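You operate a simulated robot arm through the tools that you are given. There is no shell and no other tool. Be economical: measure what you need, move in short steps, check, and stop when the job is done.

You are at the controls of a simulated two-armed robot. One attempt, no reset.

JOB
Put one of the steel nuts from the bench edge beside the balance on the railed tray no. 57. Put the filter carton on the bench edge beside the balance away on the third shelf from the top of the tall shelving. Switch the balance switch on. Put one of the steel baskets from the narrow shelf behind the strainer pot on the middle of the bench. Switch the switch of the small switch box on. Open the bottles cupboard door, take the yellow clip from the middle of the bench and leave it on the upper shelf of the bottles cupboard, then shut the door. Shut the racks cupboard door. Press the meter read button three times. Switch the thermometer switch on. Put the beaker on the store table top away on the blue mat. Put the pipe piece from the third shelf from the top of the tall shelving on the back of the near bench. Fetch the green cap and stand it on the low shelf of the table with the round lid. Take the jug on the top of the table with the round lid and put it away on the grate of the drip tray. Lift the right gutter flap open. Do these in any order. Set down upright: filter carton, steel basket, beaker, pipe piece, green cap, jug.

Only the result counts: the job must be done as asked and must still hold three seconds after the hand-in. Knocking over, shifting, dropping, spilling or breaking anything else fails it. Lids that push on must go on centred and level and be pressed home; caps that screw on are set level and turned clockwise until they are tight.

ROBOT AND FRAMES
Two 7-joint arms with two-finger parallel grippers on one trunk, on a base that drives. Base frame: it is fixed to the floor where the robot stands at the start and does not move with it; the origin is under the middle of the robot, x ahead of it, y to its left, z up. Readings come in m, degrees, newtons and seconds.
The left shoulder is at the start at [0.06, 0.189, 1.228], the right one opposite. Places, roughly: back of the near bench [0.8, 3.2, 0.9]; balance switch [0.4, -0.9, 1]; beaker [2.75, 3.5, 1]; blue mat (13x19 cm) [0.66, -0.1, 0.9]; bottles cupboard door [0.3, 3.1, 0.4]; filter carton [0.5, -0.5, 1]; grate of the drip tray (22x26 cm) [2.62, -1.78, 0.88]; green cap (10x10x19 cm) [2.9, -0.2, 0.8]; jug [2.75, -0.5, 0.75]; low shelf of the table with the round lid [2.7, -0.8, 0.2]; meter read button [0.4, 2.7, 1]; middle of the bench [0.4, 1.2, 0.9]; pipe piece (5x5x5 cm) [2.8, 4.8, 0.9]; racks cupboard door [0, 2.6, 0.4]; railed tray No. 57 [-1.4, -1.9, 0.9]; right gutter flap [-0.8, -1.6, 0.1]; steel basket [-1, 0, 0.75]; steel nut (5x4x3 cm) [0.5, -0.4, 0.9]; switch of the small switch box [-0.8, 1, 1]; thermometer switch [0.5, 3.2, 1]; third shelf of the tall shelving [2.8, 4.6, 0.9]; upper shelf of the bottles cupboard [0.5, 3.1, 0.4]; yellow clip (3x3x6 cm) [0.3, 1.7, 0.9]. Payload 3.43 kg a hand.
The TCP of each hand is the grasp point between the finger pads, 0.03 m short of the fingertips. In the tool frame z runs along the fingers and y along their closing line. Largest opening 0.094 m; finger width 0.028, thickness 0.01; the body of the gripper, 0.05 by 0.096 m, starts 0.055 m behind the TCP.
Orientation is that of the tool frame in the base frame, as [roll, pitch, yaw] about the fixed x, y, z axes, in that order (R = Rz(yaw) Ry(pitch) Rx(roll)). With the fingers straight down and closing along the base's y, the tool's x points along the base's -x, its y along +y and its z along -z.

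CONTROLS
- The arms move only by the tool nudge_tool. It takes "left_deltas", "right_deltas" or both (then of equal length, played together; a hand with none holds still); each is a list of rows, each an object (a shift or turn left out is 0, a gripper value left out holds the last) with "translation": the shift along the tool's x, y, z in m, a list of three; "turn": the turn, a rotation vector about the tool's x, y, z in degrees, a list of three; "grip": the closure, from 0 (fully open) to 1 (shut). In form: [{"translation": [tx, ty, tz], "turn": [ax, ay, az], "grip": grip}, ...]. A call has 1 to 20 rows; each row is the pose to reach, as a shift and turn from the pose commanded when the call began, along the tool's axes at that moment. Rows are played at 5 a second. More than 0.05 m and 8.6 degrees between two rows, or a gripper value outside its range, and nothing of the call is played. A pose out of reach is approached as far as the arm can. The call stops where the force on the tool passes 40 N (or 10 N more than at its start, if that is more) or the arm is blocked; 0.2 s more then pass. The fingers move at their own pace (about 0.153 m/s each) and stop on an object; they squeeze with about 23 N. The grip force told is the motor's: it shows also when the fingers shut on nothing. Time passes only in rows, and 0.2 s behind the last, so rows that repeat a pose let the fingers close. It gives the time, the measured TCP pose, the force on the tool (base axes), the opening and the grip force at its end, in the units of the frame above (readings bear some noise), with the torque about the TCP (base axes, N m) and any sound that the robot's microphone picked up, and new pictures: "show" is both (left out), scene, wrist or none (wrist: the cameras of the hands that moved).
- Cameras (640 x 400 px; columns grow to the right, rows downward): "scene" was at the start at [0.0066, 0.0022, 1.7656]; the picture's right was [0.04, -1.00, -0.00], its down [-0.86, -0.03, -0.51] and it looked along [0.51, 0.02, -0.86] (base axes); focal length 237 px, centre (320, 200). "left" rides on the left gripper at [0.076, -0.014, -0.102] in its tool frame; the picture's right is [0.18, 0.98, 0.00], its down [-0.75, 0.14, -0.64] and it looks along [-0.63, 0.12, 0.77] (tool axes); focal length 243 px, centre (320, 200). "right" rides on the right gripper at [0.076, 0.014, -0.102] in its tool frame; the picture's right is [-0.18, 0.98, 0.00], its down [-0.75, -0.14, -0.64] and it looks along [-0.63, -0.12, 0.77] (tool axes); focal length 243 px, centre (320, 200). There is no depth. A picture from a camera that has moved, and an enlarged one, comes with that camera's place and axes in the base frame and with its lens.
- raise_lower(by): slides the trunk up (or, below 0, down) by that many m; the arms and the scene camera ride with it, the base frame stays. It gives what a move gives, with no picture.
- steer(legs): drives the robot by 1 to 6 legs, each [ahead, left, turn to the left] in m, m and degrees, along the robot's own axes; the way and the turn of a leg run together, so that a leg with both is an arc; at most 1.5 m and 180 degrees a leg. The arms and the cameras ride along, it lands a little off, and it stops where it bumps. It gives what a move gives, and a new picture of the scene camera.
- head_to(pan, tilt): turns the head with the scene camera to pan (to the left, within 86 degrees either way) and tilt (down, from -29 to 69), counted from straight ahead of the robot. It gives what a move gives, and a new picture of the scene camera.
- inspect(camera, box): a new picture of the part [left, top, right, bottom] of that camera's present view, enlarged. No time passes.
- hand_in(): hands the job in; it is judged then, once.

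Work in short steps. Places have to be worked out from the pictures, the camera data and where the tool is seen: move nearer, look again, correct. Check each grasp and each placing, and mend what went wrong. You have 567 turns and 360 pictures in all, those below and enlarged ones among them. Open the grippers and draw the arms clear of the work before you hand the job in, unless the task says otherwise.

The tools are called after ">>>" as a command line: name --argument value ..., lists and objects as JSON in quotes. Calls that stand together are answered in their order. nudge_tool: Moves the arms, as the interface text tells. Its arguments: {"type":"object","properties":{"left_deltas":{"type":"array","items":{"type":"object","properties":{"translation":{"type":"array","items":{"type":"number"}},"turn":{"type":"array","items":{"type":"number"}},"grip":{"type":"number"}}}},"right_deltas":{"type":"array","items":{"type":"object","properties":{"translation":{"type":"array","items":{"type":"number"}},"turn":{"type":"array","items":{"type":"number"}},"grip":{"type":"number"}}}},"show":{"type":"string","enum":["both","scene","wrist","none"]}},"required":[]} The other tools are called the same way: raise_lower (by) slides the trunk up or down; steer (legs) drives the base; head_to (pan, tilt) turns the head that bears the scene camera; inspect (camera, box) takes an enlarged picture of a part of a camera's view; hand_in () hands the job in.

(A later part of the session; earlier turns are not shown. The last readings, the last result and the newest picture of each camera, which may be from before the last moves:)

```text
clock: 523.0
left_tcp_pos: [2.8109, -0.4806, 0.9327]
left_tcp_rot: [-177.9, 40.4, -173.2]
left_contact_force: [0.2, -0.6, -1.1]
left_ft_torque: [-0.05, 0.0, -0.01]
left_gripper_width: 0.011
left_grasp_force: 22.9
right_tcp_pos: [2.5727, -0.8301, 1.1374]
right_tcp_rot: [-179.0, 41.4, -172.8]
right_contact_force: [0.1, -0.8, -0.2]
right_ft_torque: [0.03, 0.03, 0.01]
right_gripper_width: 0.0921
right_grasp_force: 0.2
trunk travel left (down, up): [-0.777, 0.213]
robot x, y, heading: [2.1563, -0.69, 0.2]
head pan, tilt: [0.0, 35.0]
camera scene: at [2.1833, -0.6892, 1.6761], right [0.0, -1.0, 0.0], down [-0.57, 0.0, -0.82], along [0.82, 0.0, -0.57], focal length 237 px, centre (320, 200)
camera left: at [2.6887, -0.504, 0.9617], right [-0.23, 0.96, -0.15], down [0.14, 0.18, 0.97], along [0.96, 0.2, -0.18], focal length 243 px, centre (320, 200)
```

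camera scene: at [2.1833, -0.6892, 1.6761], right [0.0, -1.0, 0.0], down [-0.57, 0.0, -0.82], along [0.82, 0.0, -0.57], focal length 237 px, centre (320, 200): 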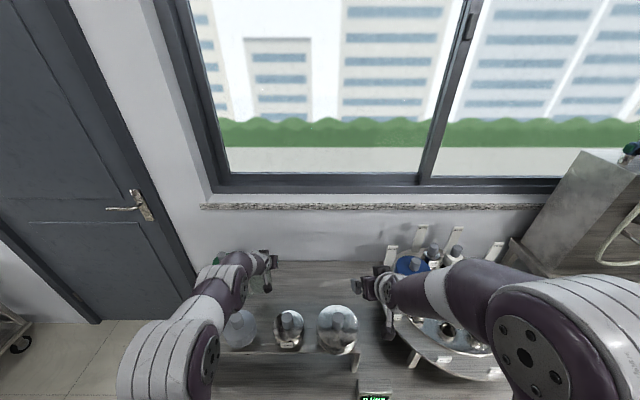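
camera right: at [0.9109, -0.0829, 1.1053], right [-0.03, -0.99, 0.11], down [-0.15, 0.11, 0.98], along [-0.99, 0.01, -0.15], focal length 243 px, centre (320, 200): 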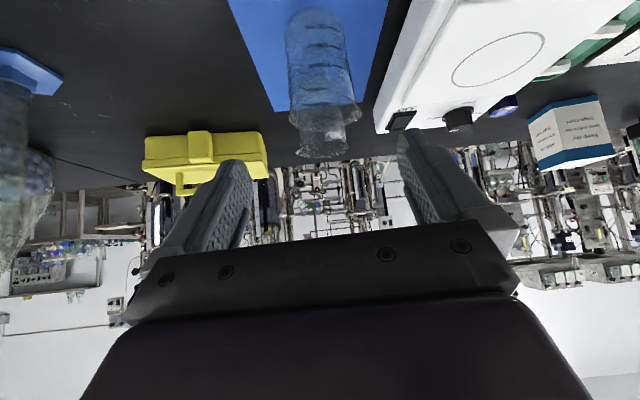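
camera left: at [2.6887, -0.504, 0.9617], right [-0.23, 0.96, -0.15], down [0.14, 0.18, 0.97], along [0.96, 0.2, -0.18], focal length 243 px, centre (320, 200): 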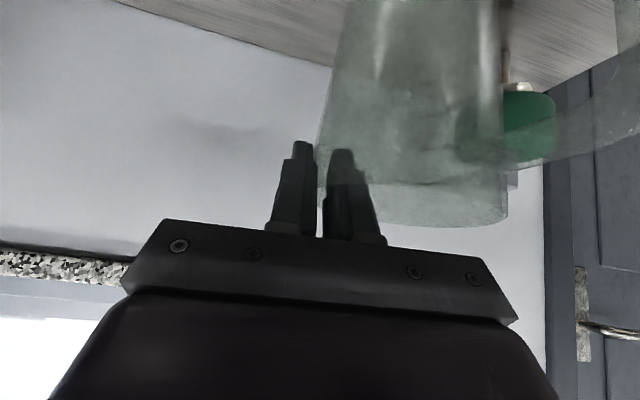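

Jug held level. I raise the trunk 0.2 m so it clears the lids, and back away.

>>> raise_lower --by 0.2

>>> steer --legs '[[-0.45, 0, 0], [0, -1.25, 0]]'

>>> head_to --pan 5 --tilt 40

```text
clock: 525.1
left_tcp_pos: [2.8121, -0.4807, 1.1332]
left_tcp_rot: [-177.8, 40.4, -173.1]
left_contact_force: [-0.8, -0.8, -1.1]
left_ft_torque: [-0.05, -0.05, 0.06]
left_gripper_width: 0.0109
left_grasp_force: 23.1
right_tcp_pos: [2.5738, -0.8297, 1.3373]
right_tcp_rot: [-178.7, 41.4, -172.8]
right_contact_force: [-0.5, 0.2, 0.8]
right_ft_torque: [0.0, -0.01, -0.01]
right_gripper_width: 0.0922
right_grasp_force: 0.0
trunk travel left (down, up): [-0.977, 0.013]
robot x, y, heading: [2.1585, -0.6908, 0.4]
head pan, tilt: [0.0, 35.0]
```

```text
clock: 533.6
left_tcp_pos: [2.3753, -1.6888, 1.1331]
left_tcp_rot: [-177.8, 40.4, -172.0]
left_contact_force: [0.3, 1.2, -1.7]
left_ft_torque: [-0.04, 0.01, -0.05]
left_gripper_width: 0.0102
left_grasp_force: 23.1
right_tcp_pos: [2.1422, -2.043, 1.3365]
right_tcp_rot: [-178.8, 41.5, -171.6]
right_contact_force: [0.2, -0.9, -0.4]
right_ft_torque: [0.04, -0.05, -0.02]
right_gripper_width: 0.0922
right_grasp_force: 0.1
trunk travel left (down, up): [-0.977, 0.013]
robot x, y, heading: [1.725, -1.9116, 1.5]
head pan, tilt: [0.0, 35.0]
camera scene: at [1.7519, -1.9091, 1.8761], right [0.02, -1.0, 0.0], down [-0.57, -0.01, -0.82], along [0.82, 0.02, -0.57], focal length 237 px, centre (320, 200)
```

scene: 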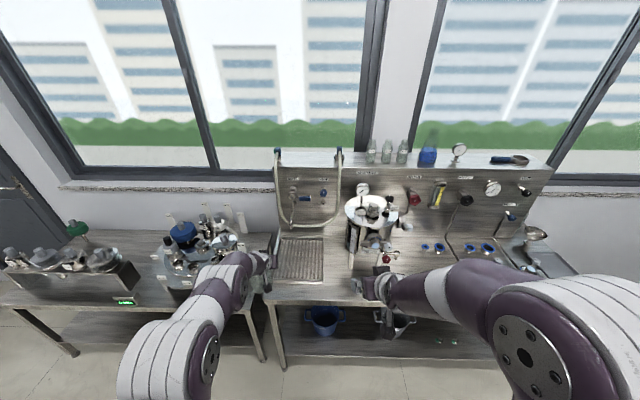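

```text
clock: 534.3
left_tcp_pos: [2.3743, -1.6881, 1.1321]
left_tcp_rot: [-177.8, 40.4, -172.2]
left_contact_force: [-0.6, -0.6, -0.4]
left_ft_torque: [-0.04, -0.02, -0.02]
left_gripper_width: 0.0099
left_grasp_force: 22.7
right_tcp_pos: [2.1432, -2.0439, 1.3354]
right_tcp_rot: [-178.9, 41.4, -171.6]
right_contact_force: [-0.8, 0.0, 0.2]
right_ft_torque: [-0.01, -0.02, 0.02]
right_gripper_width: 0.092
right_grasp_force: 0.0
trunk travel left (down, up): [-0.977, 0.013]
robot x, y, heading: [1.7252, -1.9093, 1.4]
head pan, tilt: [5.0, 40.0]
camera scene: at [1.7484, -1.9026, 1.8686], right [0.11, -0.99, 0.0], down [-0.64, -0.07, -0.77], along [0.76, 0.08, -0.64], focal length 237 px, centre (320, 200)
```

scene: 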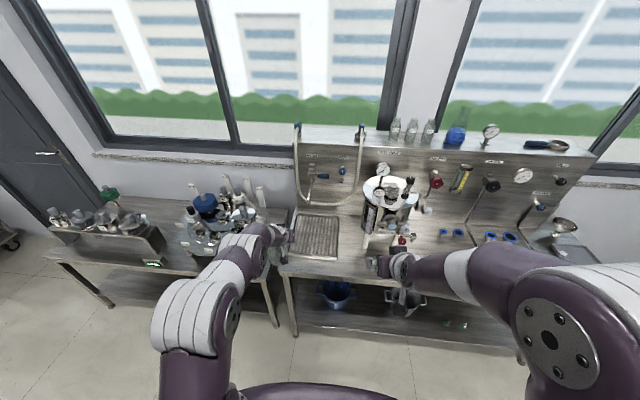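

I check the jug in the left camera before moving over the grate.

>>> inspect --camera "left" --box '[0, 0, 640, 400]'

>>> inspect --camera "scene" --box '[230, 110, 410, 300]'

```text
1.00 times, centred on (320, 200) of left
camera zoom: at [2.2535, -1.7152, 1.1612], right [-0.25, 0.96, -0.15], down [0.14, 0.19, 0.97], along [0.96, 0.22, -0.18], focal length 243 px, centre (320, 200)
```

zoom: 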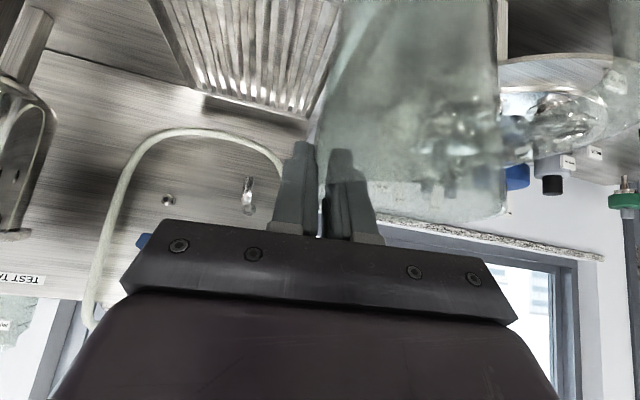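

```text
2.11 times, centred on (320, 205) of scene
camera zoom: at [1.7484, -1.9026, 1.8686], right [0.11, -0.99, 0.0], down [-0.64, -0.07, -0.77], along [0.76, 0.08, -0.64], focal length 499 px, centre (320, 190)
```

zoom: 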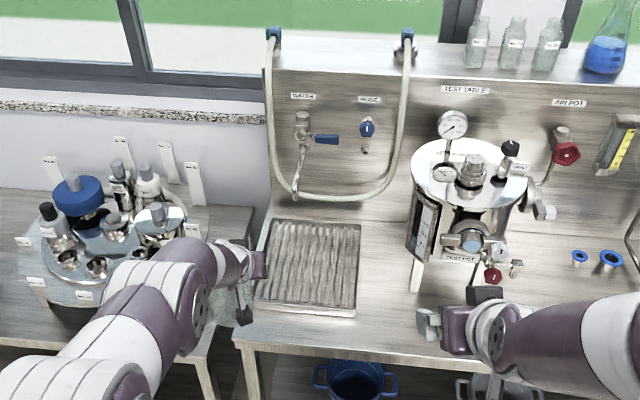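

I drive so that the jug's centre is over the grate's front half (~(2.58,-1.80)).

>>> steer --legs '[[0, -0.146, -1.4], [0.2, 0, 0]]'

>>> nudge_tool --left_deltas '[{"translation": [0, 0, 0]}]' --show "wrist"

>>> inspect --camera "scene" --box '[200, 110, 420, 330]'

```text
clock: 536.8
left_tcp_pos: [2.5791, -1.8514, 1.1345]
left_tcp_rot: [-177.7, 40.7, -173.5]
left_contact_force: [0.4, -0.2, -0.1]
left_ft_torque: [-0.09, -0.01, 0.0]
left_gripper_width: 0.0098
left_grasp_force: 23.2
right_tcp_pos: [2.3382, -2.1989, 1.3379]
right_tcp_rot: [-178.8, 41.5, -173.0]
right_contact_force: [0.1, 1.0, 0.2]
right_ft_torque: [0.04, -0.03, -0.03]
right_gripper_width: 0.0923
right_grasp_force: 0.0
trunk travel left (down, up): [-0.977, 0.013]
robot x, y, heading: [1.9292, -2.0565, 0.1]
head pan, tilt: [5.0, 40.0]
camera scene: at [1.9452, -2.0486, 1.8687], right [0.09, -1.0, 0.0], down [-0.64, -0.06, -0.77], along [0.77, 0.07, -0.64], focal length 237 px, centre (320, 200)
```

scene: 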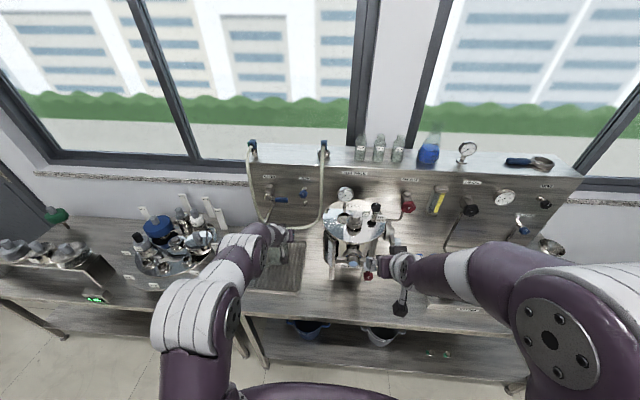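

```text
clock: 537.2
left_tcp_pos: [2.5816, -1.8506, 1.1318]
left_tcp_rot: [-177.8, 40.5, -173.5]
left_contact_force: [-0.1, 0.3, -0.9]
left_ft_torque: [-0.05, -0.01, 0.0]
left_gripper_width: 0.0098
left_grasp_force: 23.4
right_tcp_pos: [2.3414, -2.2006, 1.3367]
right_tcp_rot: [-178.9, 41.6, -173.1]
right_contact_force: [0.2, 0.1, 0.6]
right_ft_torque: [0.03, 0.03, -0.03]
right_gripper_width: 0.0921
right_grasp_force: 0.1
trunk travel left (down, up): [-0.977, 0.013]
robot x, y, heading: [1.9273, -2.0578, -0.2]
head pan, tilt: [5.0, 40.0]
camera left: at [2.46, -1.8748, 1.1613], right [-0.23, 0.96, -0.15], down [0.14, 0.18, 0.97], along [0.96, 0.2, -0.18], focal length 243 px, centre (320, 200)
```

left: 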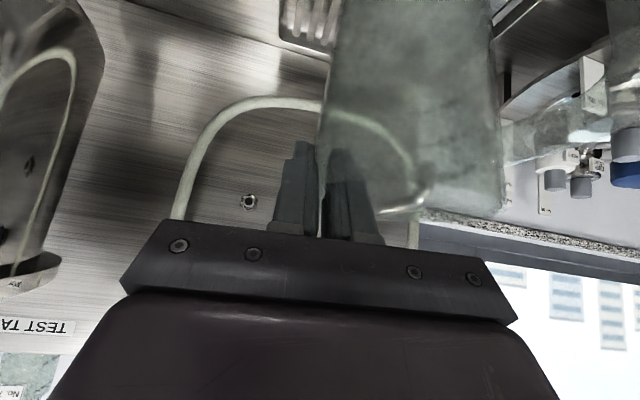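

```text
1.82 times, centred on (310, 220) of scene
camera zoom: at [1.9504, -2.0497, 1.8686], right [0.09, -1.0, 0.0], down [-0.64, -0.06, -0.77], along [0.76, 0.07, -0.64], focal length 431 px, centre (338, 164)
```

zoom: 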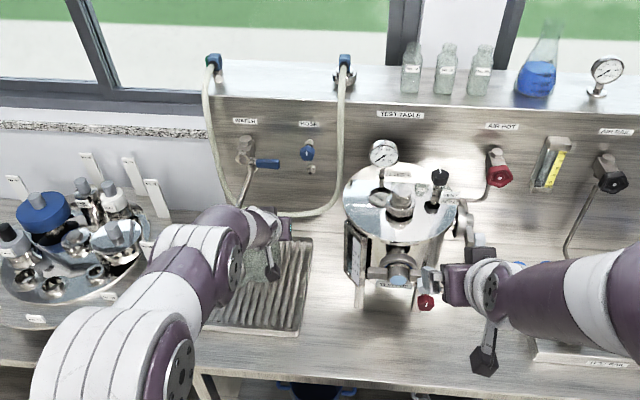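

I lower by 5 cm, then in small steps to contact.

>>> nudge_tool --left_deltas '[{"translation": [0.013, 0, 0.015], "grip": 1}, {"translation": [0.026, 0, 0.03]}, {"translation": [0.0325, 0, 0.038]}, {"translation": [0.036, 0, 0.042]}, {"translation": [0.039, 0, 0.0455]}, {"translation": [0.042, 0, 0.0494]}, {"translation": [0.0455, 0, 0.053]}, {"translation": [0.049, 0, 0.057]}, {"translation": [0.052, 0, 0.061]}, {"translation": [0.0555, 0, 0.065]}, {"translation": [0.059, 0, 0.069]}]' --show "none"

```text
clock: 539.6
left_tcp_pos: [2.5821, -1.8553, 1.0426]
left_tcp_rot: [-177.8, 40.7, -173.5]
left_contact_force: [0.9, -0.9, 2.3]
left_ft_torque: [0.1, -0.07, -0.03]
left_gripper_width: 0.0093
left_grasp_force: 22.9
right_tcp_pos: [2.3427, -2.2016, 1.3373]
right_tcp_rot: [-179.0, 41.5, -173.1]
right_contact_force: [0.9, -0.5, 0.6]
right_ft_torque: [0.01, 0.0, 0.03]
right_gripper_width: 0.0922
right_grasp_force: 0.1
trunk travel left (down, up): [-0.977, 0.013]
robot x, y, heading: [1.9292, -2.0559, 0.0]
head pan, tilt: [5.0, 40.0]
```

First touch (2 N). A little lower.

>>> nudge_tool --left_deltas '[{"translation": [0.002, 0, 0.0023], "grip": 1}, {"translation": [0.004, 0, 0.0045]}, {"translation": [0.006, 0, 0.0068]}]' --show "wrist"

```text
clock: 540.4
left_tcp_pos: [2.5821, -1.8581, 1.0423]
left_tcp_rot: [-177.8, 41.5, -173.6]
left_contact_force: [1.2, -5.5, 37.7]
left_ft_torque: [0.24, 0.85, 0.13]
left_gripper_width: 0.0095
left_grasp_force: 22.8
right_tcp_pos: [2.336, -2.2026, 1.3386]
right_tcp_rot: [-178.9, 41.7, -173.1]
right_contact_force: [-0.3, 1.2, -0.1]
right_ft_torque: [-0.03, 0.02, 0.03]
right_gripper_width: 0.0921
right_grasp_force: 0.1
trunk travel left (down, up): [-0.977, 0.013]
robot x, y, heading: [1.9273, -2.0566, -0.3]
head pan, tilt: [5.0, 40.0]
camera left: at [2.46, -1.881, 1.068], right [-0.22, 0.96, -0.15], down [0.12, 0.18, 0.98], along [0.97, 0.2, -0.16], focal length 243 px, centre (320, 200)
```

left: 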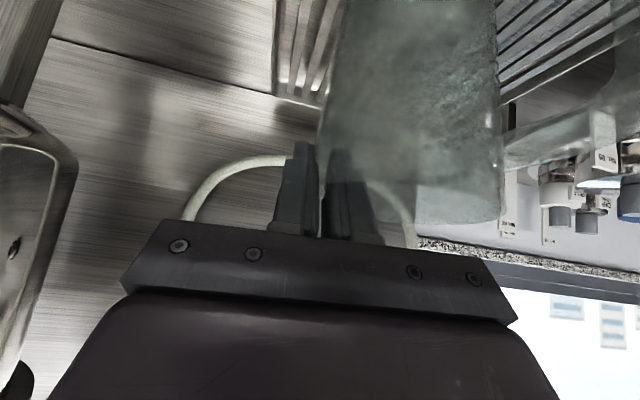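

Firm contact. I ease up 3 mm, open the fingers and withdraw upward.

>>> nudge_tool --left_deltas '[{"translation": [-0.003, 0, -0.004], "grip": 1}, {"translation": [-0.003, 0, -0.004], "grip": 0.7}, {"translation": [-0.003, 0, -0.004], "grip": 0.65}, {"translation": [-0.003, 0, -0.004], "grip": 0.65}]' --show "none"

>>> nudge_tool --left_deltas '[{"translation": [-0.02, 0, -0.03]}, {"translation": [-0.04, 0, -0.06]}, {"translation": [-0.06, 0, -0.09]}, {"translation": [-0.06, 0, -0.13]}]' --show "both"

```text
clock: 541.4
left_tcp_pos: [2.5797, -1.8536, 1.0381]
left_tcp_rot: [-177.8, 40.5, -173.5]
left_contact_force: [0.4, -1.1, 9.0]
left_ft_torque: [-0.15, -0.09, -0.02]
left_gripper_width: 0.0337
left_grasp_force: 0.6
right_tcp_pos: [2.3404, -2.2, 1.3378]
right_tcp_rot: [-178.9, 41.5, -173.1]
right_contact_force: [0.1, 0.9, 0.3]
right_ft_torque: [-0.03, 0.01, -0.03]
right_gripper_width: 0.0922
right_grasp_force: 0.0
trunk travel left (down, up): [-0.977, 0.013]
robot x, y, heading: [1.9254, -2.0575, 0.0]
head pan, tilt: [5.0, 40.0]
```

```text
clock: 542.4
left_tcp_pos: [2.5404, -1.8533, 1.1768]
left_tcp_rot: [-178.0, 40.4, -173.5]
left_contact_force: [0.1, 0.1, 0.9]
left_ft_torque: [-0.01, -0.01, 0.0]
left_gripper_width: 0.0328
left_grasp_force: 0.1
right_tcp_pos: [2.3406, -2.201, 1.3379]
right_tcp_rot: [-178.8, 41.6, -173.2]
right_contact_force: [-0.5, -0.2, -0.4]
right_ft_torque: [0.03, 0.0, 0.0]
right_gripper_width: 0.0922
right_grasp_force: 0.2
trunk travel left (down, up): [-0.977, 0.013]
robot x, y, heading: [1.9241, -2.0541, -0.4]
head pan, tilt: [5.0, 40.0]
camera scene: at [1.9473, -2.0498, 1.8686], right [0.09, -1.0, 0.0], down [-0.64, -0.06, -0.77], along [0.76, 0.07, -0.64], focal length 237 px, centre (320, 200)
camera left: at [2.4192, -1.8761, 1.2042], right [-0.23, 0.96, -0.15], down [0.14, 0.18, 0.97], along [0.96, 0.2, -0.18], focal length 243 px, centre (320, 200)
```

scene: 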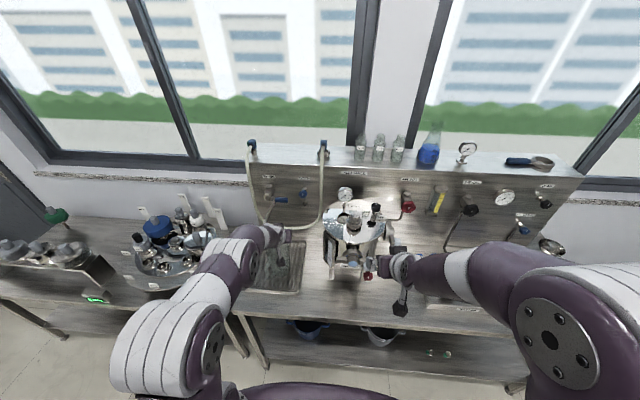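
left: 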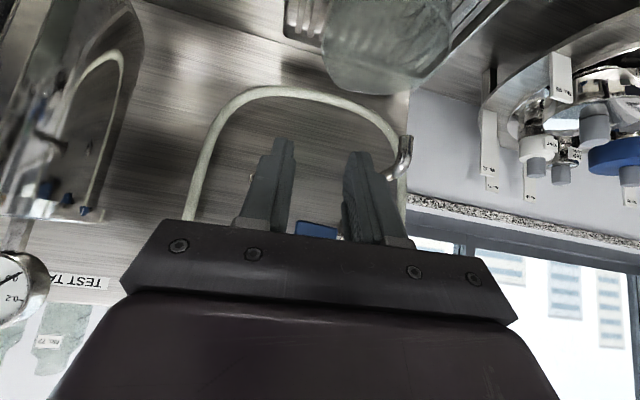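

Released. I back the base off and check the jug on the grate.

>>> steer --legs '[[-0.35, 0, 0]]'

>>> inspect --camera "scene" --box '[220, 110, 400, 280]'

```text
clock: 544.7
left_tcp_pos: [2.1963, -1.8531, 1.1731]
left_tcp_rot: [-177.7, 40.4, -173.6]
left_contact_force: [0.7, -0.3, -0.3]
left_ft_torque: [0.0, -0.01, 0.0]
left_gripper_width: 0.033
left_grasp_force: 0.2
right_tcp_pos: [1.9956, -2.2001, 1.3356]
right_tcp_rot: [-178.9, 41.4, -173.2]
right_contact_force: [0.1, 0.1, 0.0]
right_ft_torque: [-0.02, 0.01, -0.01]
right_gripper_width: 0.0918
right_grasp_force: 0.1
trunk travel left (down, up): [-0.977, 0.013]
robot x, y, heading: [1.5729, -2.0545, -0.1]
head pan, tilt: [5.0, 40.0]
camera scene: at [1.6041, -2.0489, 1.8685], right [0.08, -1.0, 0.0], down [-0.64, -0.05, -0.76], along [0.76, 0.06, -0.64], focal length 237 px, centre (320, 200)
```

scene: 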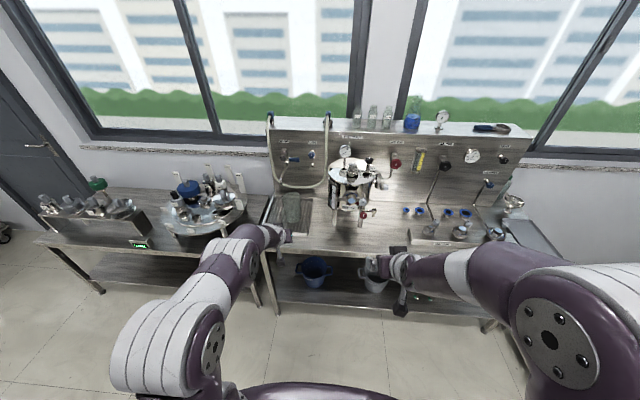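

```text
2.35 times, centred on (310, 195) of scene
camera zoom: at [1.6041, -2.0489, 1.8685], right [0.08, -1.0, 0.0], down [-0.64, -0.05, -0.76], along [0.76, 0.06, -0.64], focal length 558 px, centre (344, 212)
```

zoom: 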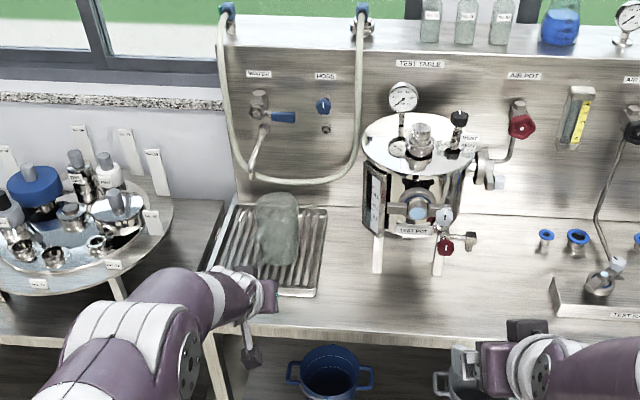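

The jug stands upright on the grate. Now the green cap: I strafe back left and look closely at it and at the low shelf.

>>> steer --legs '[[0, 1.5, 0], [0.25, 0.05, 0]]'

>>> head_to --pan 0 --tilt 38

>>> inspect --camera "scene" --box '[190, 150, 330, 270]'

```text
clock: 553.7
left_tcp_pos: [2.4289, -0.2616, 1.1755]
left_tcp_rot: [-177.7, 40.7, -172.3]
left_contact_force: [0.4, -0.1, -0.8]
left_ft_torque: [-0.01, 0.0, 0.0]
left_gripper_width: 0.0328
left_grasp_force: 0.0
right_tcp_pos: [2.2339, -0.6137, 1.3364]
right_tcp_rot: [-178.9, 41.5, -172.0]
right_contact_force: [0.5, -0.8, 0.1]
right_ft_torque: [0.01, -0.03, 0.01]
right_gripper_width: 0.0923
right_grasp_force: 0.1
trunk travel left (down, up): [-0.977, 0.013]
robot x, y, heading: [1.8179, -0.4786, 0.8]
head pan, tilt: [5.0, 40.0]
camera scene: at [1.8382, -0.4702, 1.8687], right [0.1, -0.99, 0.0], down [-0.64, -0.07, -0.77], along [0.76, 0.08, -0.64], focal length 237 px, centre (320, 200)
```

scene: 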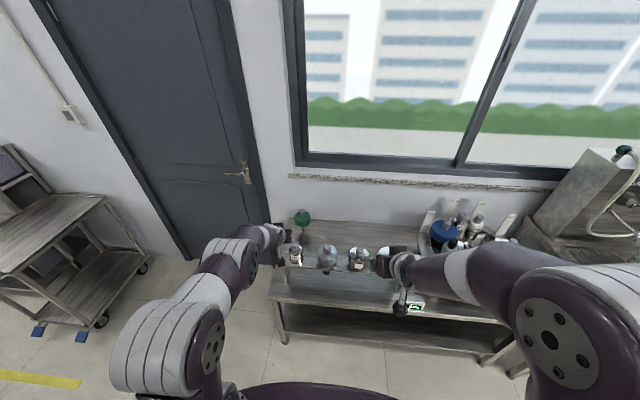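

```text
clock: 554.4
left_tcp_pos: [2.4305, -0.2616, 1.1741]
left_tcp_rot: [-177.9, 40.4, -172.4]
left_contact_force: [0.0, 0.5, 0.2]
left_ft_torque: [0.0, -0.03, 0.0]
left_gripper_width: 0.0327
left_grasp_force: 0.0
right_tcp_pos: [2.2354, -0.6124, 1.3373]
right_tcp_rot: [-178.9, 41.6, -172.0]
right_contact_force: [0.5, -0.3, -0.6]
right_ft_torque: [-0.02, 0.01, 0.01]
right_gripper_width: 0.092
right_grasp_force: 0.1
trunk travel left (down, up): [-0.977, 0.013]
robot x, y, heading: [1.8166, -0.4806, 1.0]
head pan, tilt: [0.0, 38.0]
camera scene: at [1.8423, -0.4771, 1.8716], right [0.02, -1.0, 0.0], down [-0.62, -0.01, -0.79], along [0.79, 0.01, -0.62], focal length 237 px, centre (320, 200)
```

scene: 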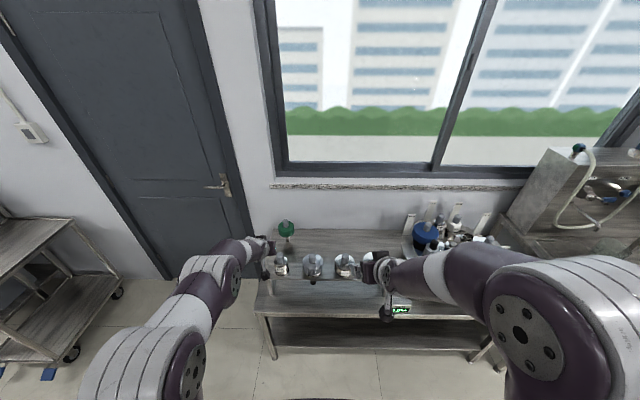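

```text
3.33 times, centred on (260, 210) of scene
camera zoom: at [1.8423, -0.4771, 1.8716], right [0.02, -1.0, 0.0], down [-0.62, -0.01, -0.79], along [0.79, 0.01, -0.62], focal length 790 px, centre (520, 167)
```

zoom: 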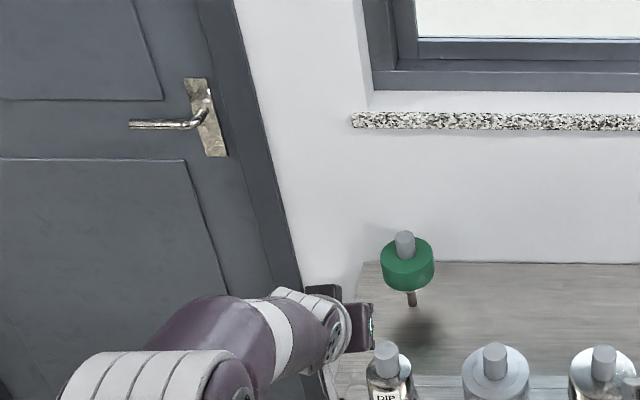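

I use the left camera for a closer view of the cap.

>>> nudge_tool --left_deltas '[{"translation": [0.03, 0, 0.035], "grip": 0.35}, {"translation": [0.06, 0, 0.07]}]' --show "wrist"

>>> inspect --camera "left" --box '[240, 0, 400, 140]'

```text
clock: 555.0
left_tcp_pos: [2.4317, -0.2615, 1.0811]
left_tcp_rot: [-177.8, 40.5, -172.4]
left_contact_force: [0.2, 0.1, 0.1]
left_ft_torque: [0.0, -0.02, -0.01]
left_gripper_width: 0.061
left_grasp_force: 0.1
right_tcp_pos: [2.2369, -0.6134, 1.3375]
right_tcp_rot: [-178.8, 41.4, -172.0]
right_contact_force: [-0.7, 0.1, 0.2]
right_ft_torque: [0.01, 0.02, 0.0]
right_gripper_width: 0.0921
right_grasp_force: 0.0
trunk travel left (down, up): [-0.977, 0.013]
robot x, y, heading: [1.8133, -0.4757, 0.9]
head pan, tilt: [0.0, 38.0]
camera left: at [2.3104, -0.2871, 1.1106], right [-0.24, 0.96, -0.15], down [0.14, 0.19, 0.97], along [0.96, 0.22, -0.18], focal length 243 px, centre (320, 200)
```

left: 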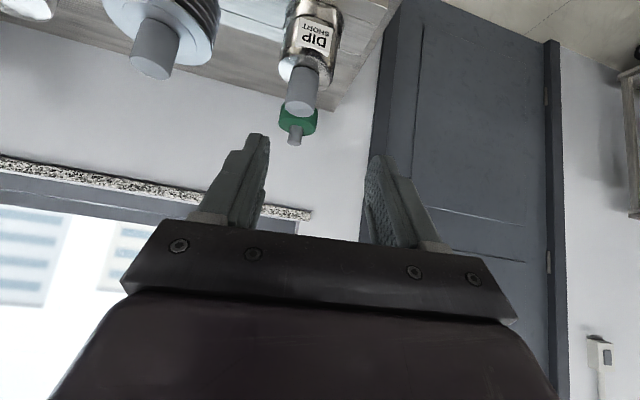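

```text
2.86 times, centred on (320, 70) of left
camera zoom: at [2.3104, -0.2871, 1.1106], right [-0.24, 0.96, -0.15], down [0.14, 0.19, 0.97], along [0.96, 0.22, -0.18], focal length 693 px, centre (320, 571)
```

zoom: 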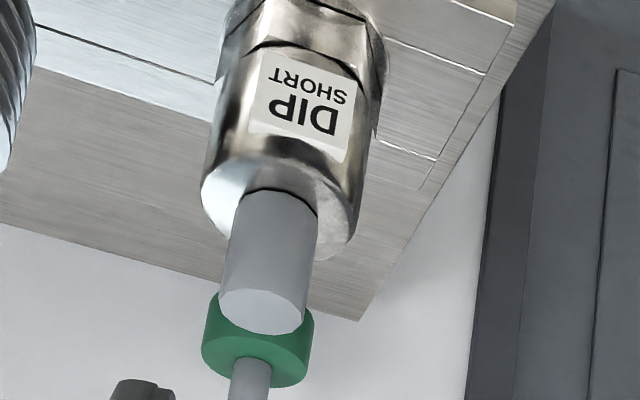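

Knob top at about (2.91,-0.243,0.855). For that reach I lower the trunk 0.2 m, raise the left hand correspondingly and tilt to 50°.

>>> raise_lower --by -0.2

>>> nudge_tool --left_deltas '[{"translation": [-0.03, 0, -0.03], "turn": [0, -2, 0], "grip": 0.35}, {"translation": [-0.06, 0, -0.06], "turn": [0, -4, 0]}, {"translation": [-0.09, 0, -0.09], "turn": [0, -6, 0]}, {"translation": [-0.12, 0, -0.12], "turn": [0, -8, 0]}, {"translation": [-0.13, 0, -0.15], "turn": [0, -10, 0]}]' --show "none"

>>> steer --legs '[[0.25, 0, -0.9]]'

>>> nudge_tool --left_deltas '[{"translation": [0, 0, 0]}]' --show "wrist"

```text
clock: 557.1
left_tcp_pos: [2.4295, -0.263, 0.882]
left_tcp_rot: [-177.9, 40.4, -172.4]
left_contact_force: [0.1, -0.4, -0.2]
left_ft_torque: [0.0, -0.01, -0.01]
left_gripper_width: 0.0609
left_grasp_force: 0.1
right_tcp_pos: [2.2347, -0.6128, 1.1364]
right_tcp_rot: [-178.9, 41.5, -172.0]
right_contact_force: [-0.3, 0.2, -0.4]
right_ft_torque: [-0.01, 0.01, -0.03]
right_gripper_width: 0.0921
right_grasp_force: 0.0
trunk travel left (down, up): [-0.777, 0.213]
robot x, y, heading: [1.8192, -0.4815, 0.9]
head pan, tilt: [0.0, 38.0]
```

```text
clock: 558.3
left_tcp_pos: [2.4303, -0.2562, 1.0817]
left_tcp_rot: [-177.5, 50.6, -171.9]
left_contact_force: [0.5, 0.8, 0.9]
left_ft_torque: [-0.01, 0.01, 0.03]
left_gripper_width: 0.0611
left_grasp_force: 0.0
right_tcp_pos: [2.2339, -0.6132, 1.136]
right_tcp_rot: [-178.9, 41.6, -171.9]
right_contact_force: [0.1, -0.3, 0.8]
right_ft_torque: [0.01, -0.01, -0.04]
right_gripper_width: 0.0922
right_grasp_force: 0.1
trunk travel left (down, up): [-0.777, 0.213]
robot x, y, heading: [1.8196, -0.477, 0.9]
head pan, tilt: [0.0, 38.0]
```

```text
clock: 560.1
left_tcp_pos: [2.6794, -0.2647, 1.0806]
left_tcp_rot: [-177.4, 50.5, -172.7]
left_contact_force: [-0.3, -0.1, -0.4]
left_ft_torque: [0.0, 0.03, 0.02]
left_gripper_width: 0.0613
left_grasp_force: 0.1
right_tcp_pos: [2.478, -0.6183, 1.1384]
right_tcp_rot: [-178.9, 41.5, -173.1]
right_contact_force: [-0.6, 0.0, 0.6]
right_ft_torque: [0.0, 0.01, 0.01]
right_gripper_width: 0.092
right_grasp_force: 0.0
trunk travel left (down, up): [-0.777, 0.213]
robot x, y, heading: [2.0656, -0.4751, 0.2]
head pan, tilt: [0.0, 38.0]
camera scene: at [2.0875, -0.475, 1.6716], right [0.0, -1.0, 0.0], down [-0.62, 0.0, -0.79], along [0.79, 0.0, -0.62], focal length 237 px, centre (320, 200)
```

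scene: 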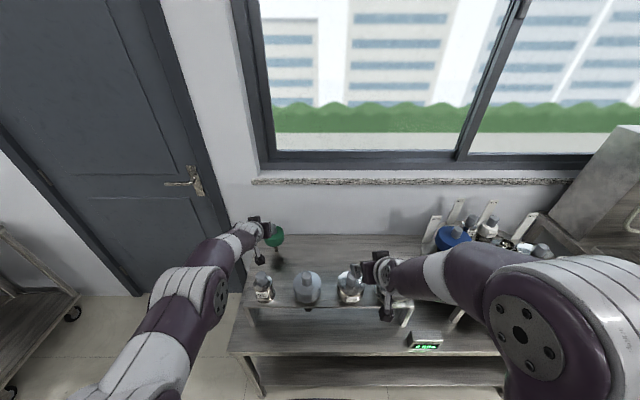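

```text
clock: 560.5
left_tcp_pos: [2.6789, -0.2654, 1.081]
left_tcp_rot: [-177.4, 50.5, -172.9]
left_contact_force: [-0.3, 0.4, 0.4]
left_ft_torque: [0.0, 0.02, -0.01]
left_gripper_width: 0.0609
left_grasp_force: 0.0
right_tcp_pos: [2.4774, -0.6186, 1.1373]
right_tcp_rot: [-178.9, 41.6, -173.0]
right_contact_force: [-0.4, 0.3, -0.2]
right_ft_torque: [-0.02, -0.01, -0.02]
right_gripper_width: 0.0921
right_grasp_force: 0.0
trunk travel left (down, up): [-0.777, 0.213]
robot x, y, heading: [2.0595, -0.4735, -0.1]
head pan, tilt: [0.0, 38.0]
camera left: at [2.5544, -0.2893, 1.0883], right [-0.21, 0.96, -0.17], down [-0.03, 0.17, 0.99], along [0.98, 0.21, 0.0], focal length 243 px, centre (320, 200)
```

left: 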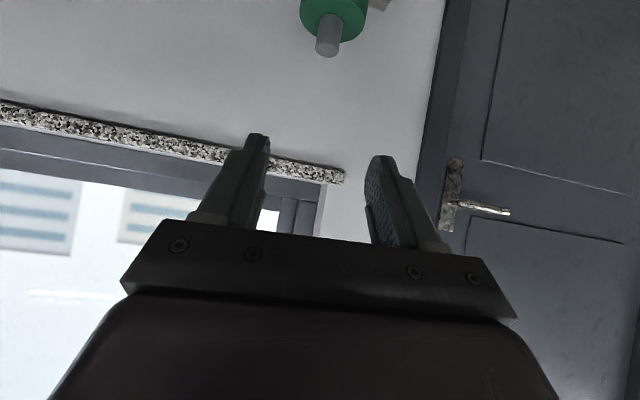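

I go 0.1 m nearer and 8 cm lower to refine the measurement.

>>> steer --legs '[[0.1, 0, 0]]'

>>> nudge_tool --left_deltas '[{"translation": [0.03, 0, 0.025]}, {"translation": [0.06, 0, 0.05]}]' --show "wrist"

```text
clock: 561.7
left_tcp_pos: [2.779, -0.2646, 1.0805]
left_tcp_rot: [-177.4, 50.5, -172.8]
left_contact_force: [1.1, 0.7, -0.7]
left_ft_torque: [0.01, 0.04, 0.03]
left_gripper_width: 0.0612
left_grasp_force: 0.1
right_tcp_pos: [2.5757, -0.6174, 1.1366]
right_tcp_rot: [-179.0, 41.5, -173.0]
right_contact_force: [0.1, -0.3, 0.7]
right_ft_torque: [-0.03, 0.02, -0.03]
right_gripper_width: 0.0923
right_grasp_force: 0.2
trunk travel left (down, up): [-0.777, 0.213]
robot x, y, heading: [2.1635, -0.4755, 0.1]
head pan, tilt: [0.0, 38.0]
camera scene: at [2.1869, -0.475, 1.6716], right [0.0, -1.0, 0.0], down [-0.62, 0.0, -0.79], along [0.79, 0.0, -0.62], focal length 237 px, centre (320, 200)
```

scene: 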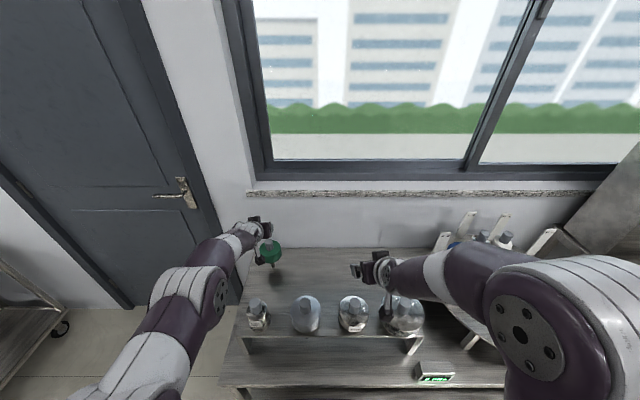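

```text
clock: 562.3
left_tcp_pos: [2.7812, -0.2667, 1.0096]
left_tcp_rot: [-177.2, 50.2, -172.3]
left_contact_force: [0.4, -0.6, 0.8]
left_ft_torque: [-0.03, 0.02, -0.01]
left_gripper_width: 0.0611
left_grasp_force: 0.0
left hand out of reach, approached as far as the arm can: row 2
right_tcp_pos: [2.5783, -0.6183, 1.1356]
right_tcp_rot: [-179.0, 41.3, -173.0]
right_contact_force: [-0.2, -0.6, 0.2]
right_ft_torque: [0.02, 0.02, -0.01]
right_gripper_width: 0.0922
right_grasp_force: 0.2
trunk travel left (down, up): [-0.777, 0.213]
robot x, y, heading: [2.1602, -0.4795, -0.0]
head pan, tilt: [0.0, 38.0]
camera left: at [2.656, -0.2925, 1.0173], right [-0.21, 0.96, -0.17], down [-0.03, 0.17, 0.98], along [0.98, 0.21, -0.01], focal length 243 px, centre (320, 200)
```

left: 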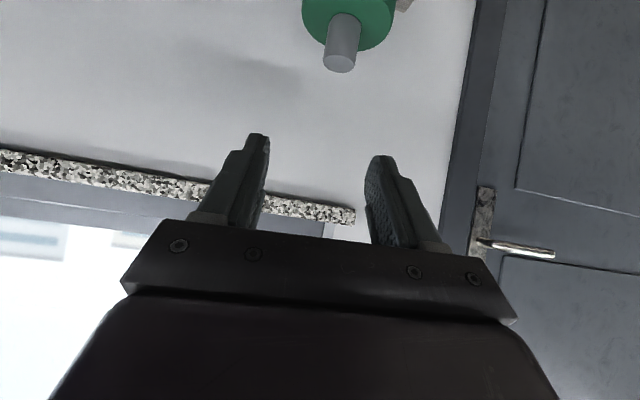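

Knob estimate stands at (2.915,-0.241), top ≈0.86. I advance part way to test the reach.

>>> nudge_tool --left_deltas '[{"translation": [-0.004, 0.005, 0.036]}, {"translation": [-0.008, 0.01, 0.072]}, {"translation": [-0.012, 0.015, 0.1075]}]' --show "wrist"

```text
clock: 563.1
left_tcp_pos: [2.8698, -0.2466, 0.9514]
left_tcp_rot: [-177.4, 50.6, -172.9]
left_contact_force: [0.5, 0.0, -0.4]
left_ft_torque: [0.01, 0.02, -0.01]
left_gripper_width: 0.0612
left_grasp_force: 0.0
right_tcp_pos: [2.5779, -0.618, 1.136]
right_tcp_rot: [-179.0, 41.5, -173.0]
right_contact_force: [0.3, -0.3, 0.4]
right_ft_torque: [-0.03, 0.01, 0.0]
right_gripper_width: 0.0922
right_grasp_force: 0.2
trunk travel left (down, up): [-0.777, 0.213]
robot x, y, heading: [2.1666, -0.475, 0.1]
head pan, tilt: [0.0, 38.0]
camera left: at [2.7445, -0.2708, 0.9587], right [-0.2, 0.96, -0.17], down [-0.03, 0.17, 0.99], along [0.98, 0.21, 0.0], focal length 243 px, centre (320, 200)
```

left: 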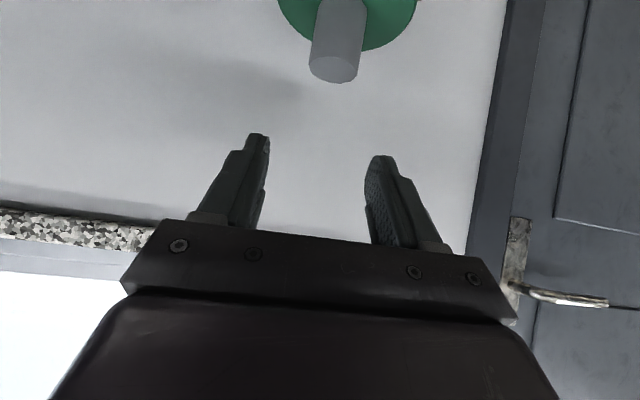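

Knob top at (2.92,-0.239,0.863). I lower onto it.

>>> nudge_tool --left_deltas '[{"translation": [0.015, 0.002, 0.03]}, {"translation": [0.03, 0.004, 0.065]}, {"translation": [0.0427, 0.006, 0.0984]}]' --show "wrist"

```text
clock: 563.9
left_tcp_pos: [2.9169, -0.2353, 0.8576]
left_tcp_rot: [-177.4, 50.5, -172.8]
left_contact_force: [1.2, 0.3, 1.1]
left_ft_torque: [-0.02, 0.03, -0.01]
left_gripper_width: 0.061
left_grasp_force: 0.0
right_tcp_pos: [2.5772, -0.6179, 1.1357]
right_tcp_rot: [-178.9, 41.4, -173.0]
right_contact_force: [0.5, 0.0, -0.1]
right_ft_torque: [0.0, 0.0, 0.0]
right_gripper_width: 0.0922
right_grasp_force: 0.0
trunk travel left (down, up): [-0.777, 0.213]
robot x, y, heading: [2.1627, -0.4714, -0.1]
head pan, tilt: [0.0, 38.0]
camera left: at [2.7918, -0.2597, 0.8635], right [-0.2, 0.96, -0.17], down [-0.03, 0.17, 0.99], along [0.98, 0.21, 0.0], focal length 243 px, centre (320, 200)
```

left: 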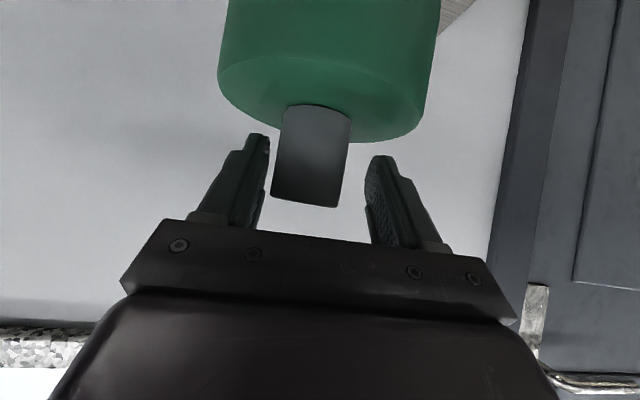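

Knob is between the fingers. Close and lift slightly.

>>> nudge_tool --left_deltas '[{"grip": 0.6}, {"grip": 1}, {"grip": 1}, {"grip": 1}]' --show "none"

>>> nudge_tool --left_deltas '[{"translation": [-0.015, 0, -0.013], "grip": 1}, {"translation": [-0.03, 0, -0.026]}, {"translation": [-0.055, 0, -0.046]}, {"translation": [-0.077, 0, -0.064]}]' --show "both"

```text
clock: 564.9
left_tcp_pos: [2.9159, -0.2354, 0.8578]
left_tcp_rot: [-177.4, 50.5, -172.8]
left_contact_force: [-1.8, 0.7, 0.0]
left_ft_torque: [0.03, 0.2, -0.02]
left_gripper_width: 0.0375
left_grasp_force: 22.5
right_tcp_pos: [2.5787, -0.6183, 1.1366]
right_tcp_rot: [-178.9, 41.5, -173.0]
right_contact_force: [0.4, -0.1, -1.0]
right_ft_torque: [-0.02, 0.0, 0.0]
right_gripper_width: 0.092
right_grasp_force: 0.1
trunk travel left (down, up): [-0.777, 0.213]
robot x, y, heading: [2.1614, -0.477, 0.1]
head pan, tilt: [0.0, 38.0]
```

```text
clock: 565.9
left_tcp_pos: [2.9128, -0.2338, 0.9571]
left_tcp_rot: [-177.5, 50.3, -172.9]
left_contact_force: [-0.1, 0.3, -2.1]
left_ft_torque: [0.03, -0.01, -0.02]
left_gripper_width: 0.0377
left_grasp_force: 22.9
right_tcp_pos: [2.5766, -0.6176, 1.137]
right_tcp_rot: [-178.9, 41.5, -173.0]
right_contact_force: [0.7, 0.2, -0.2]
right_ft_torque: [0.0, 0.0, -0.01]
right_gripper_width: 0.0922
right_grasp_force: 0.0
trunk travel left (down, up): [-0.777, 0.213]
robot x, y, heading: [2.1624, -0.4735, 0.3]
head pan, tilt: [0.0, 38.0]
camera scene: at [2.1865, -0.4751, 1.6715], right [0.0, -1.0, 0.0], down [-0.62, 0.0, -0.79], along [0.79, 0.0, -0.62], focal length 237 px, centre (320, 200)
camera left: at [2.7895, -0.2575, 0.9646], right [-0.2, 0.96, -0.17], down [-0.03, 0.17, 0.99], along [0.98, 0.21, 0.0], focal length 243 px, centre (320, 200)
```

scene: 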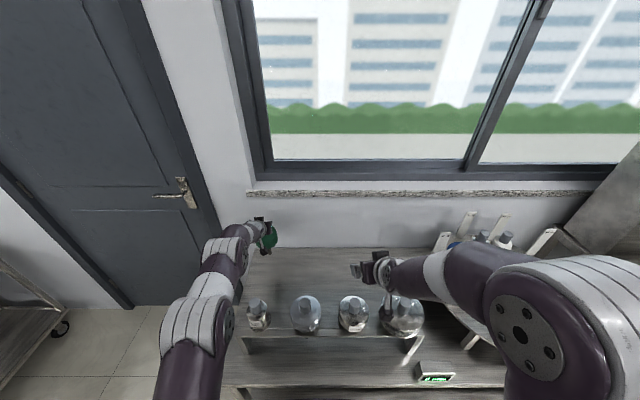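
left: 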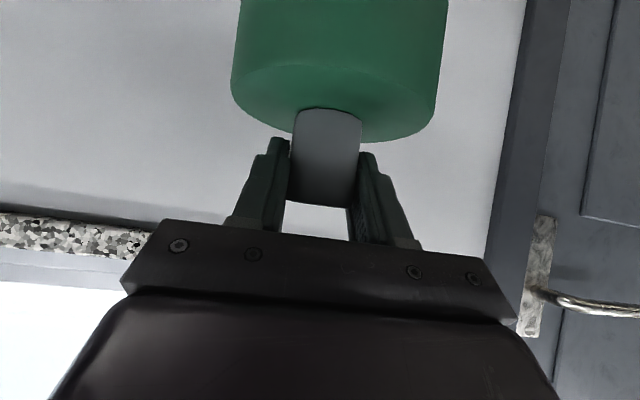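

Cap held. I raise the trunk to clear the lids, back off, and strafe to y≈-0.75, then look at the low shelf.

>>> raise_lower --by 0.2

>>> steer --legs '[[-0.65, 0, 0], [0, -0.52, 0]]'

>>> raise_lower --by -0.4

>>> head_to --pan 0 --tilt 35

```text
clock: 568.0
left_tcp_pos: [2.9146, -0.2331, 1.1572]
left_tcp_rot: [-177.4, 50.5, -172.8]
left_contact_force: [0.1, -0.4, -3.7]
left_ft_torque: [0.02, -0.02, -0.01]
left_gripper_width: 0.0376
left_grasp_force: 23.4
right_tcp_pos: [2.5777, -0.6181, 1.3368]
right_tcp_rot: [-178.9, 41.5, -173.0]
right_contact_force: [-0.6, 0.0, -0.2]
right_ft_torque: [0.0, 0.0, 0.0]
right_gripper_width: 0.0919
right_grasp_force: 0.2
trunk travel left (down, up): [-0.977, 0.013]
robot x, y, heading: [2.1622, -0.4748, -0.0]
head pan, tilt: [0.0, 38.0]
```

```text
clock: 574.3
left_tcp_pos: [2.2703, -0.7389, 1.1575]
left_tcp_rot: [-177.2, 50.6, -171.8]
left_contact_force: [-0.2, -0.2, -3.2]
left_ft_torque: [-0.01, 0.05, -0.01]
left_gripper_width: 0.0374
left_grasp_force: 22.5
right_tcp_pos: [1.9385, -1.1286, 1.3367]
right_tcp_rot: [-178.8, 41.5, -172.1]
right_contact_force: [-0.6, -0.5, -0.5]
right_ft_torque: [0.01, -0.02, 0.0]
right_gripper_width: 0.0922
right_grasp_force: 0.1
trunk travel left (down, up): [-0.977, 0.013]
robot x, y, heading: [1.521, -0.9939, 1.1]
head pan, tilt: [0.0, 38.0]
camera scene: at [1.547, -0.9925, 1.8716], right [0.02, -1.0, 0.0], down [-0.62, -0.01, -0.79], along [0.79, 0.01, -0.62], focal length 237 px, centre (320, 200)
```

scene: 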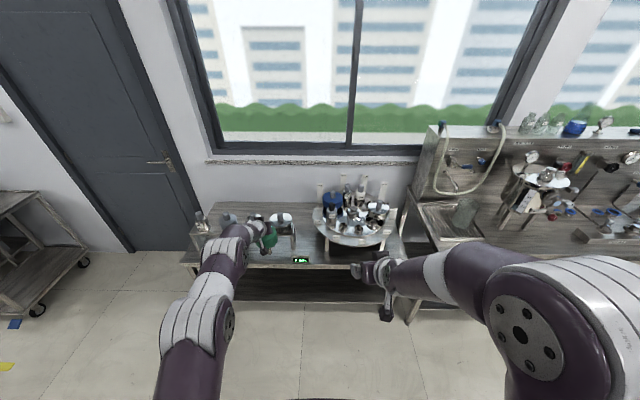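

```text
clock: 578.1
left_tcp_pos: [2.2714, -0.7424, 0.7574]
left_tcp_rot: [-177.4, 50.5, -171.9]
left_contact_force: [-0.5, 0.5, -3.1]
left_ft_torque: [0.0, 0.03, 0.0]
left_gripper_width: 0.0375
left_grasp_force: 23.2
right_tcp_pos: [1.9399, -1.1293, 0.9371]
right_tcp_rot: [-178.9, 41.4, -172.0]
right_contact_force: [-0.7, -0.3, 0.5]
right_ft_torque: [-0.01, 0.0, 0.0]
right_gripper_width: 0.092
right_grasp_force: 0.1
trunk travel left (down, up): [-0.577, 0.413]
robot x, y, heading: [1.52, -0.9909, 0.9]
head pan, tilt: [0.0, 38.0]
```

```text
clock: 578.7
left_tcp_pos: [2.2708, -0.7409, 0.7574]
left_tcp_rot: [-177.4, 50.5, -171.9]
left_contact_force: [-0.6, 0.2, -4.5]
left_ft_torque: [0.01, 0.01, -0.01]
left_gripper_width: 0.0373
left_grasp_force: 23.0
right_tcp_pos: [1.9382, -1.1303, 0.9363]
right_tcp_rot: [-178.9, 41.3, -172.0]
right_contact_force: [-0.4, 0.0, 0.1]
right_ft_torque: [0.02, 0.0, -0.01]
right_gripper_width: 0.0922
right_grasp_force: 0.0
trunk travel left (down, up): [-0.577, 0.413]
robot x, y, heading: [1.5192, -0.9982, 1.1]
head pan, tilt: [0.0, 35.0]
camera scene: at [1.5485, -0.9946, 1.4761], right [0.02, -1.0, 0.0], down [-0.57, -0.01, -0.82], along [0.82, 0.01, -0.57], focal length 237 px, centre (320, 200)
```

scene: 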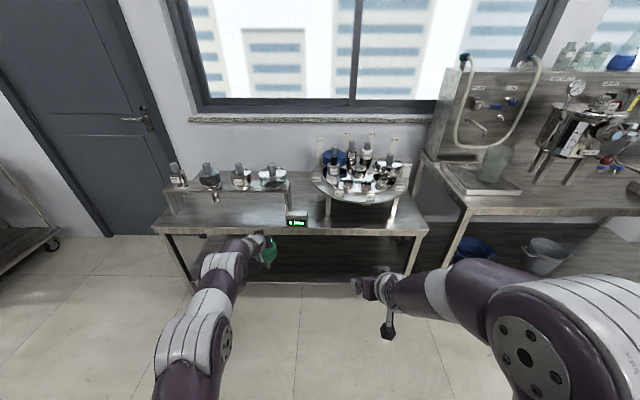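

The low shelf (z≈0.2) is empty. I lower by 0.33 m and drive in 0.33 m.

>>> raise_lower --by -0.33

>>> steer --legs '[[0.15, 0, -1]]'

>>> nudge_tool --left_deltas '[{"translation": [0, 0, 0]}]' --show "wrist"

```text
clock: 582.0
left_tcp_pos: [2.2698, -0.7396, 0.428]
left_tcp_rot: [-177.4, 50.5, -171.9]
left_contact_force: [-0.1, -0.2, -2.8]
left_ft_torque: [0.01, 0.02, -0.01]
left_gripper_width: 0.0371
left_grasp_force: 23.5
right_tcp_pos: [1.9377, -1.1311, 0.6063]
right_tcp_rot: [-178.8, 41.4, -172.2]
right_contact_force: [0.2, 0.0, 0.4]
right_ft_torque: [0.02, -0.03, 0.05]
right_gripper_width: 0.0921
right_grasp_force: 0.0
trunk travel left (down, up): [-0.247, 0.743]
robot x, y, heading: [1.5198, -0.9902, 1.2]
head pan, tilt: [0.0, 35.0]
```

```text
clock: 583.4
left_tcp_pos: [2.4226, -0.7526, 0.4265]
left_tcp_rot: [-177.5, 50.4, -172.9]
left_contact_force: [0.3, 0.5, -3.1]
left_ft_torque: [0.0, 0.01, -0.03]
left_gripper_width: 0.0372
left_grasp_force: 22.4
right_tcp_pos: [2.0849, -1.1367, 0.6073]
right_tcp_rot: [-179.0, 41.4, -173.1]
right_contact_force: [0.8, 0.3, 0.4]
right_ft_torque: [0.01, -0.02, -0.02]
right_gripper_width: 0.0919
right_grasp_force: 0.1
trunk travel left (down, up): [-0.247, 0.743]
robot x, y, heading: [1.6693, -0.9927, -0.0]
head pan, tilt: [0.0, 35.0]
camera scene: at [1.6971, -0.9938, 1.1461], right [0.0, -1.0, 0.0], down [-0.57, 0.0, -0.82], along [0.82, 0.0, -0.57], focal length 237 px, centre (320, 200)
```

scene: 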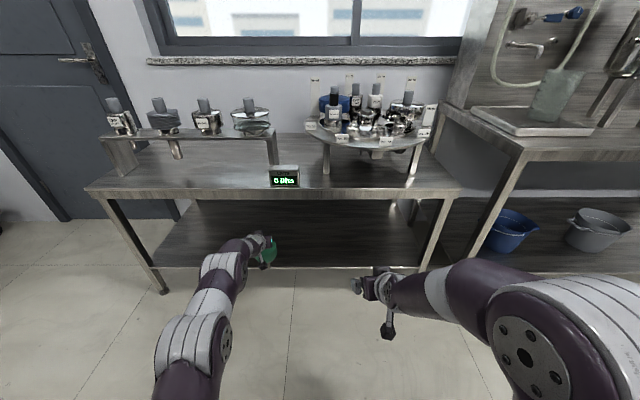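

```text
clock: 583.8
left_tcp_pos: [2.4228, -0.7518, 0.4281]
left_tcp_rot: [-177.4, 50.3, -172.8]
left_contact_force: [0.0, 0.1, -3.0]
left_ft_torque: [0.0, -0.01, -0.02]
left_gripper_width: 0.0371
left_grasp_force: 23.0
right_tcp_pos: [2.0837, -1.1372, 0.6086]
right_tcp_rot: [-178.9, 41.5, -173.1]
right_contact_force: [0.3, -0.3, 0.1]
right_ft_torque: [-0.02, 0.0, 0.02]
right_gripper_width: 0.0922
right_grasp_force: 0.1
trunk travel left (down, up): [-0.247, 0.743]
robot x, y, heading: [1.6684, -0.9963, 0.4]
head pan, tilt: [0.0, 35.0]
camera left: at [2.2978, -0.7767, 0.4339], right [-0.2, 0.96, -0.17], down [-0.03, 0.17, 0.99], along [0.98, 0.21, -0.01], focal length 243 px, centre (320, 200)
```

left: 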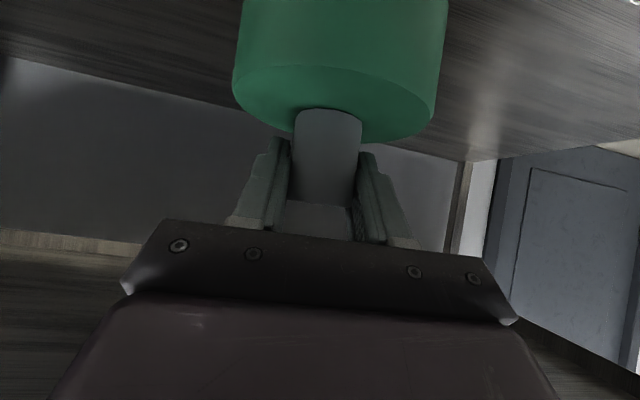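

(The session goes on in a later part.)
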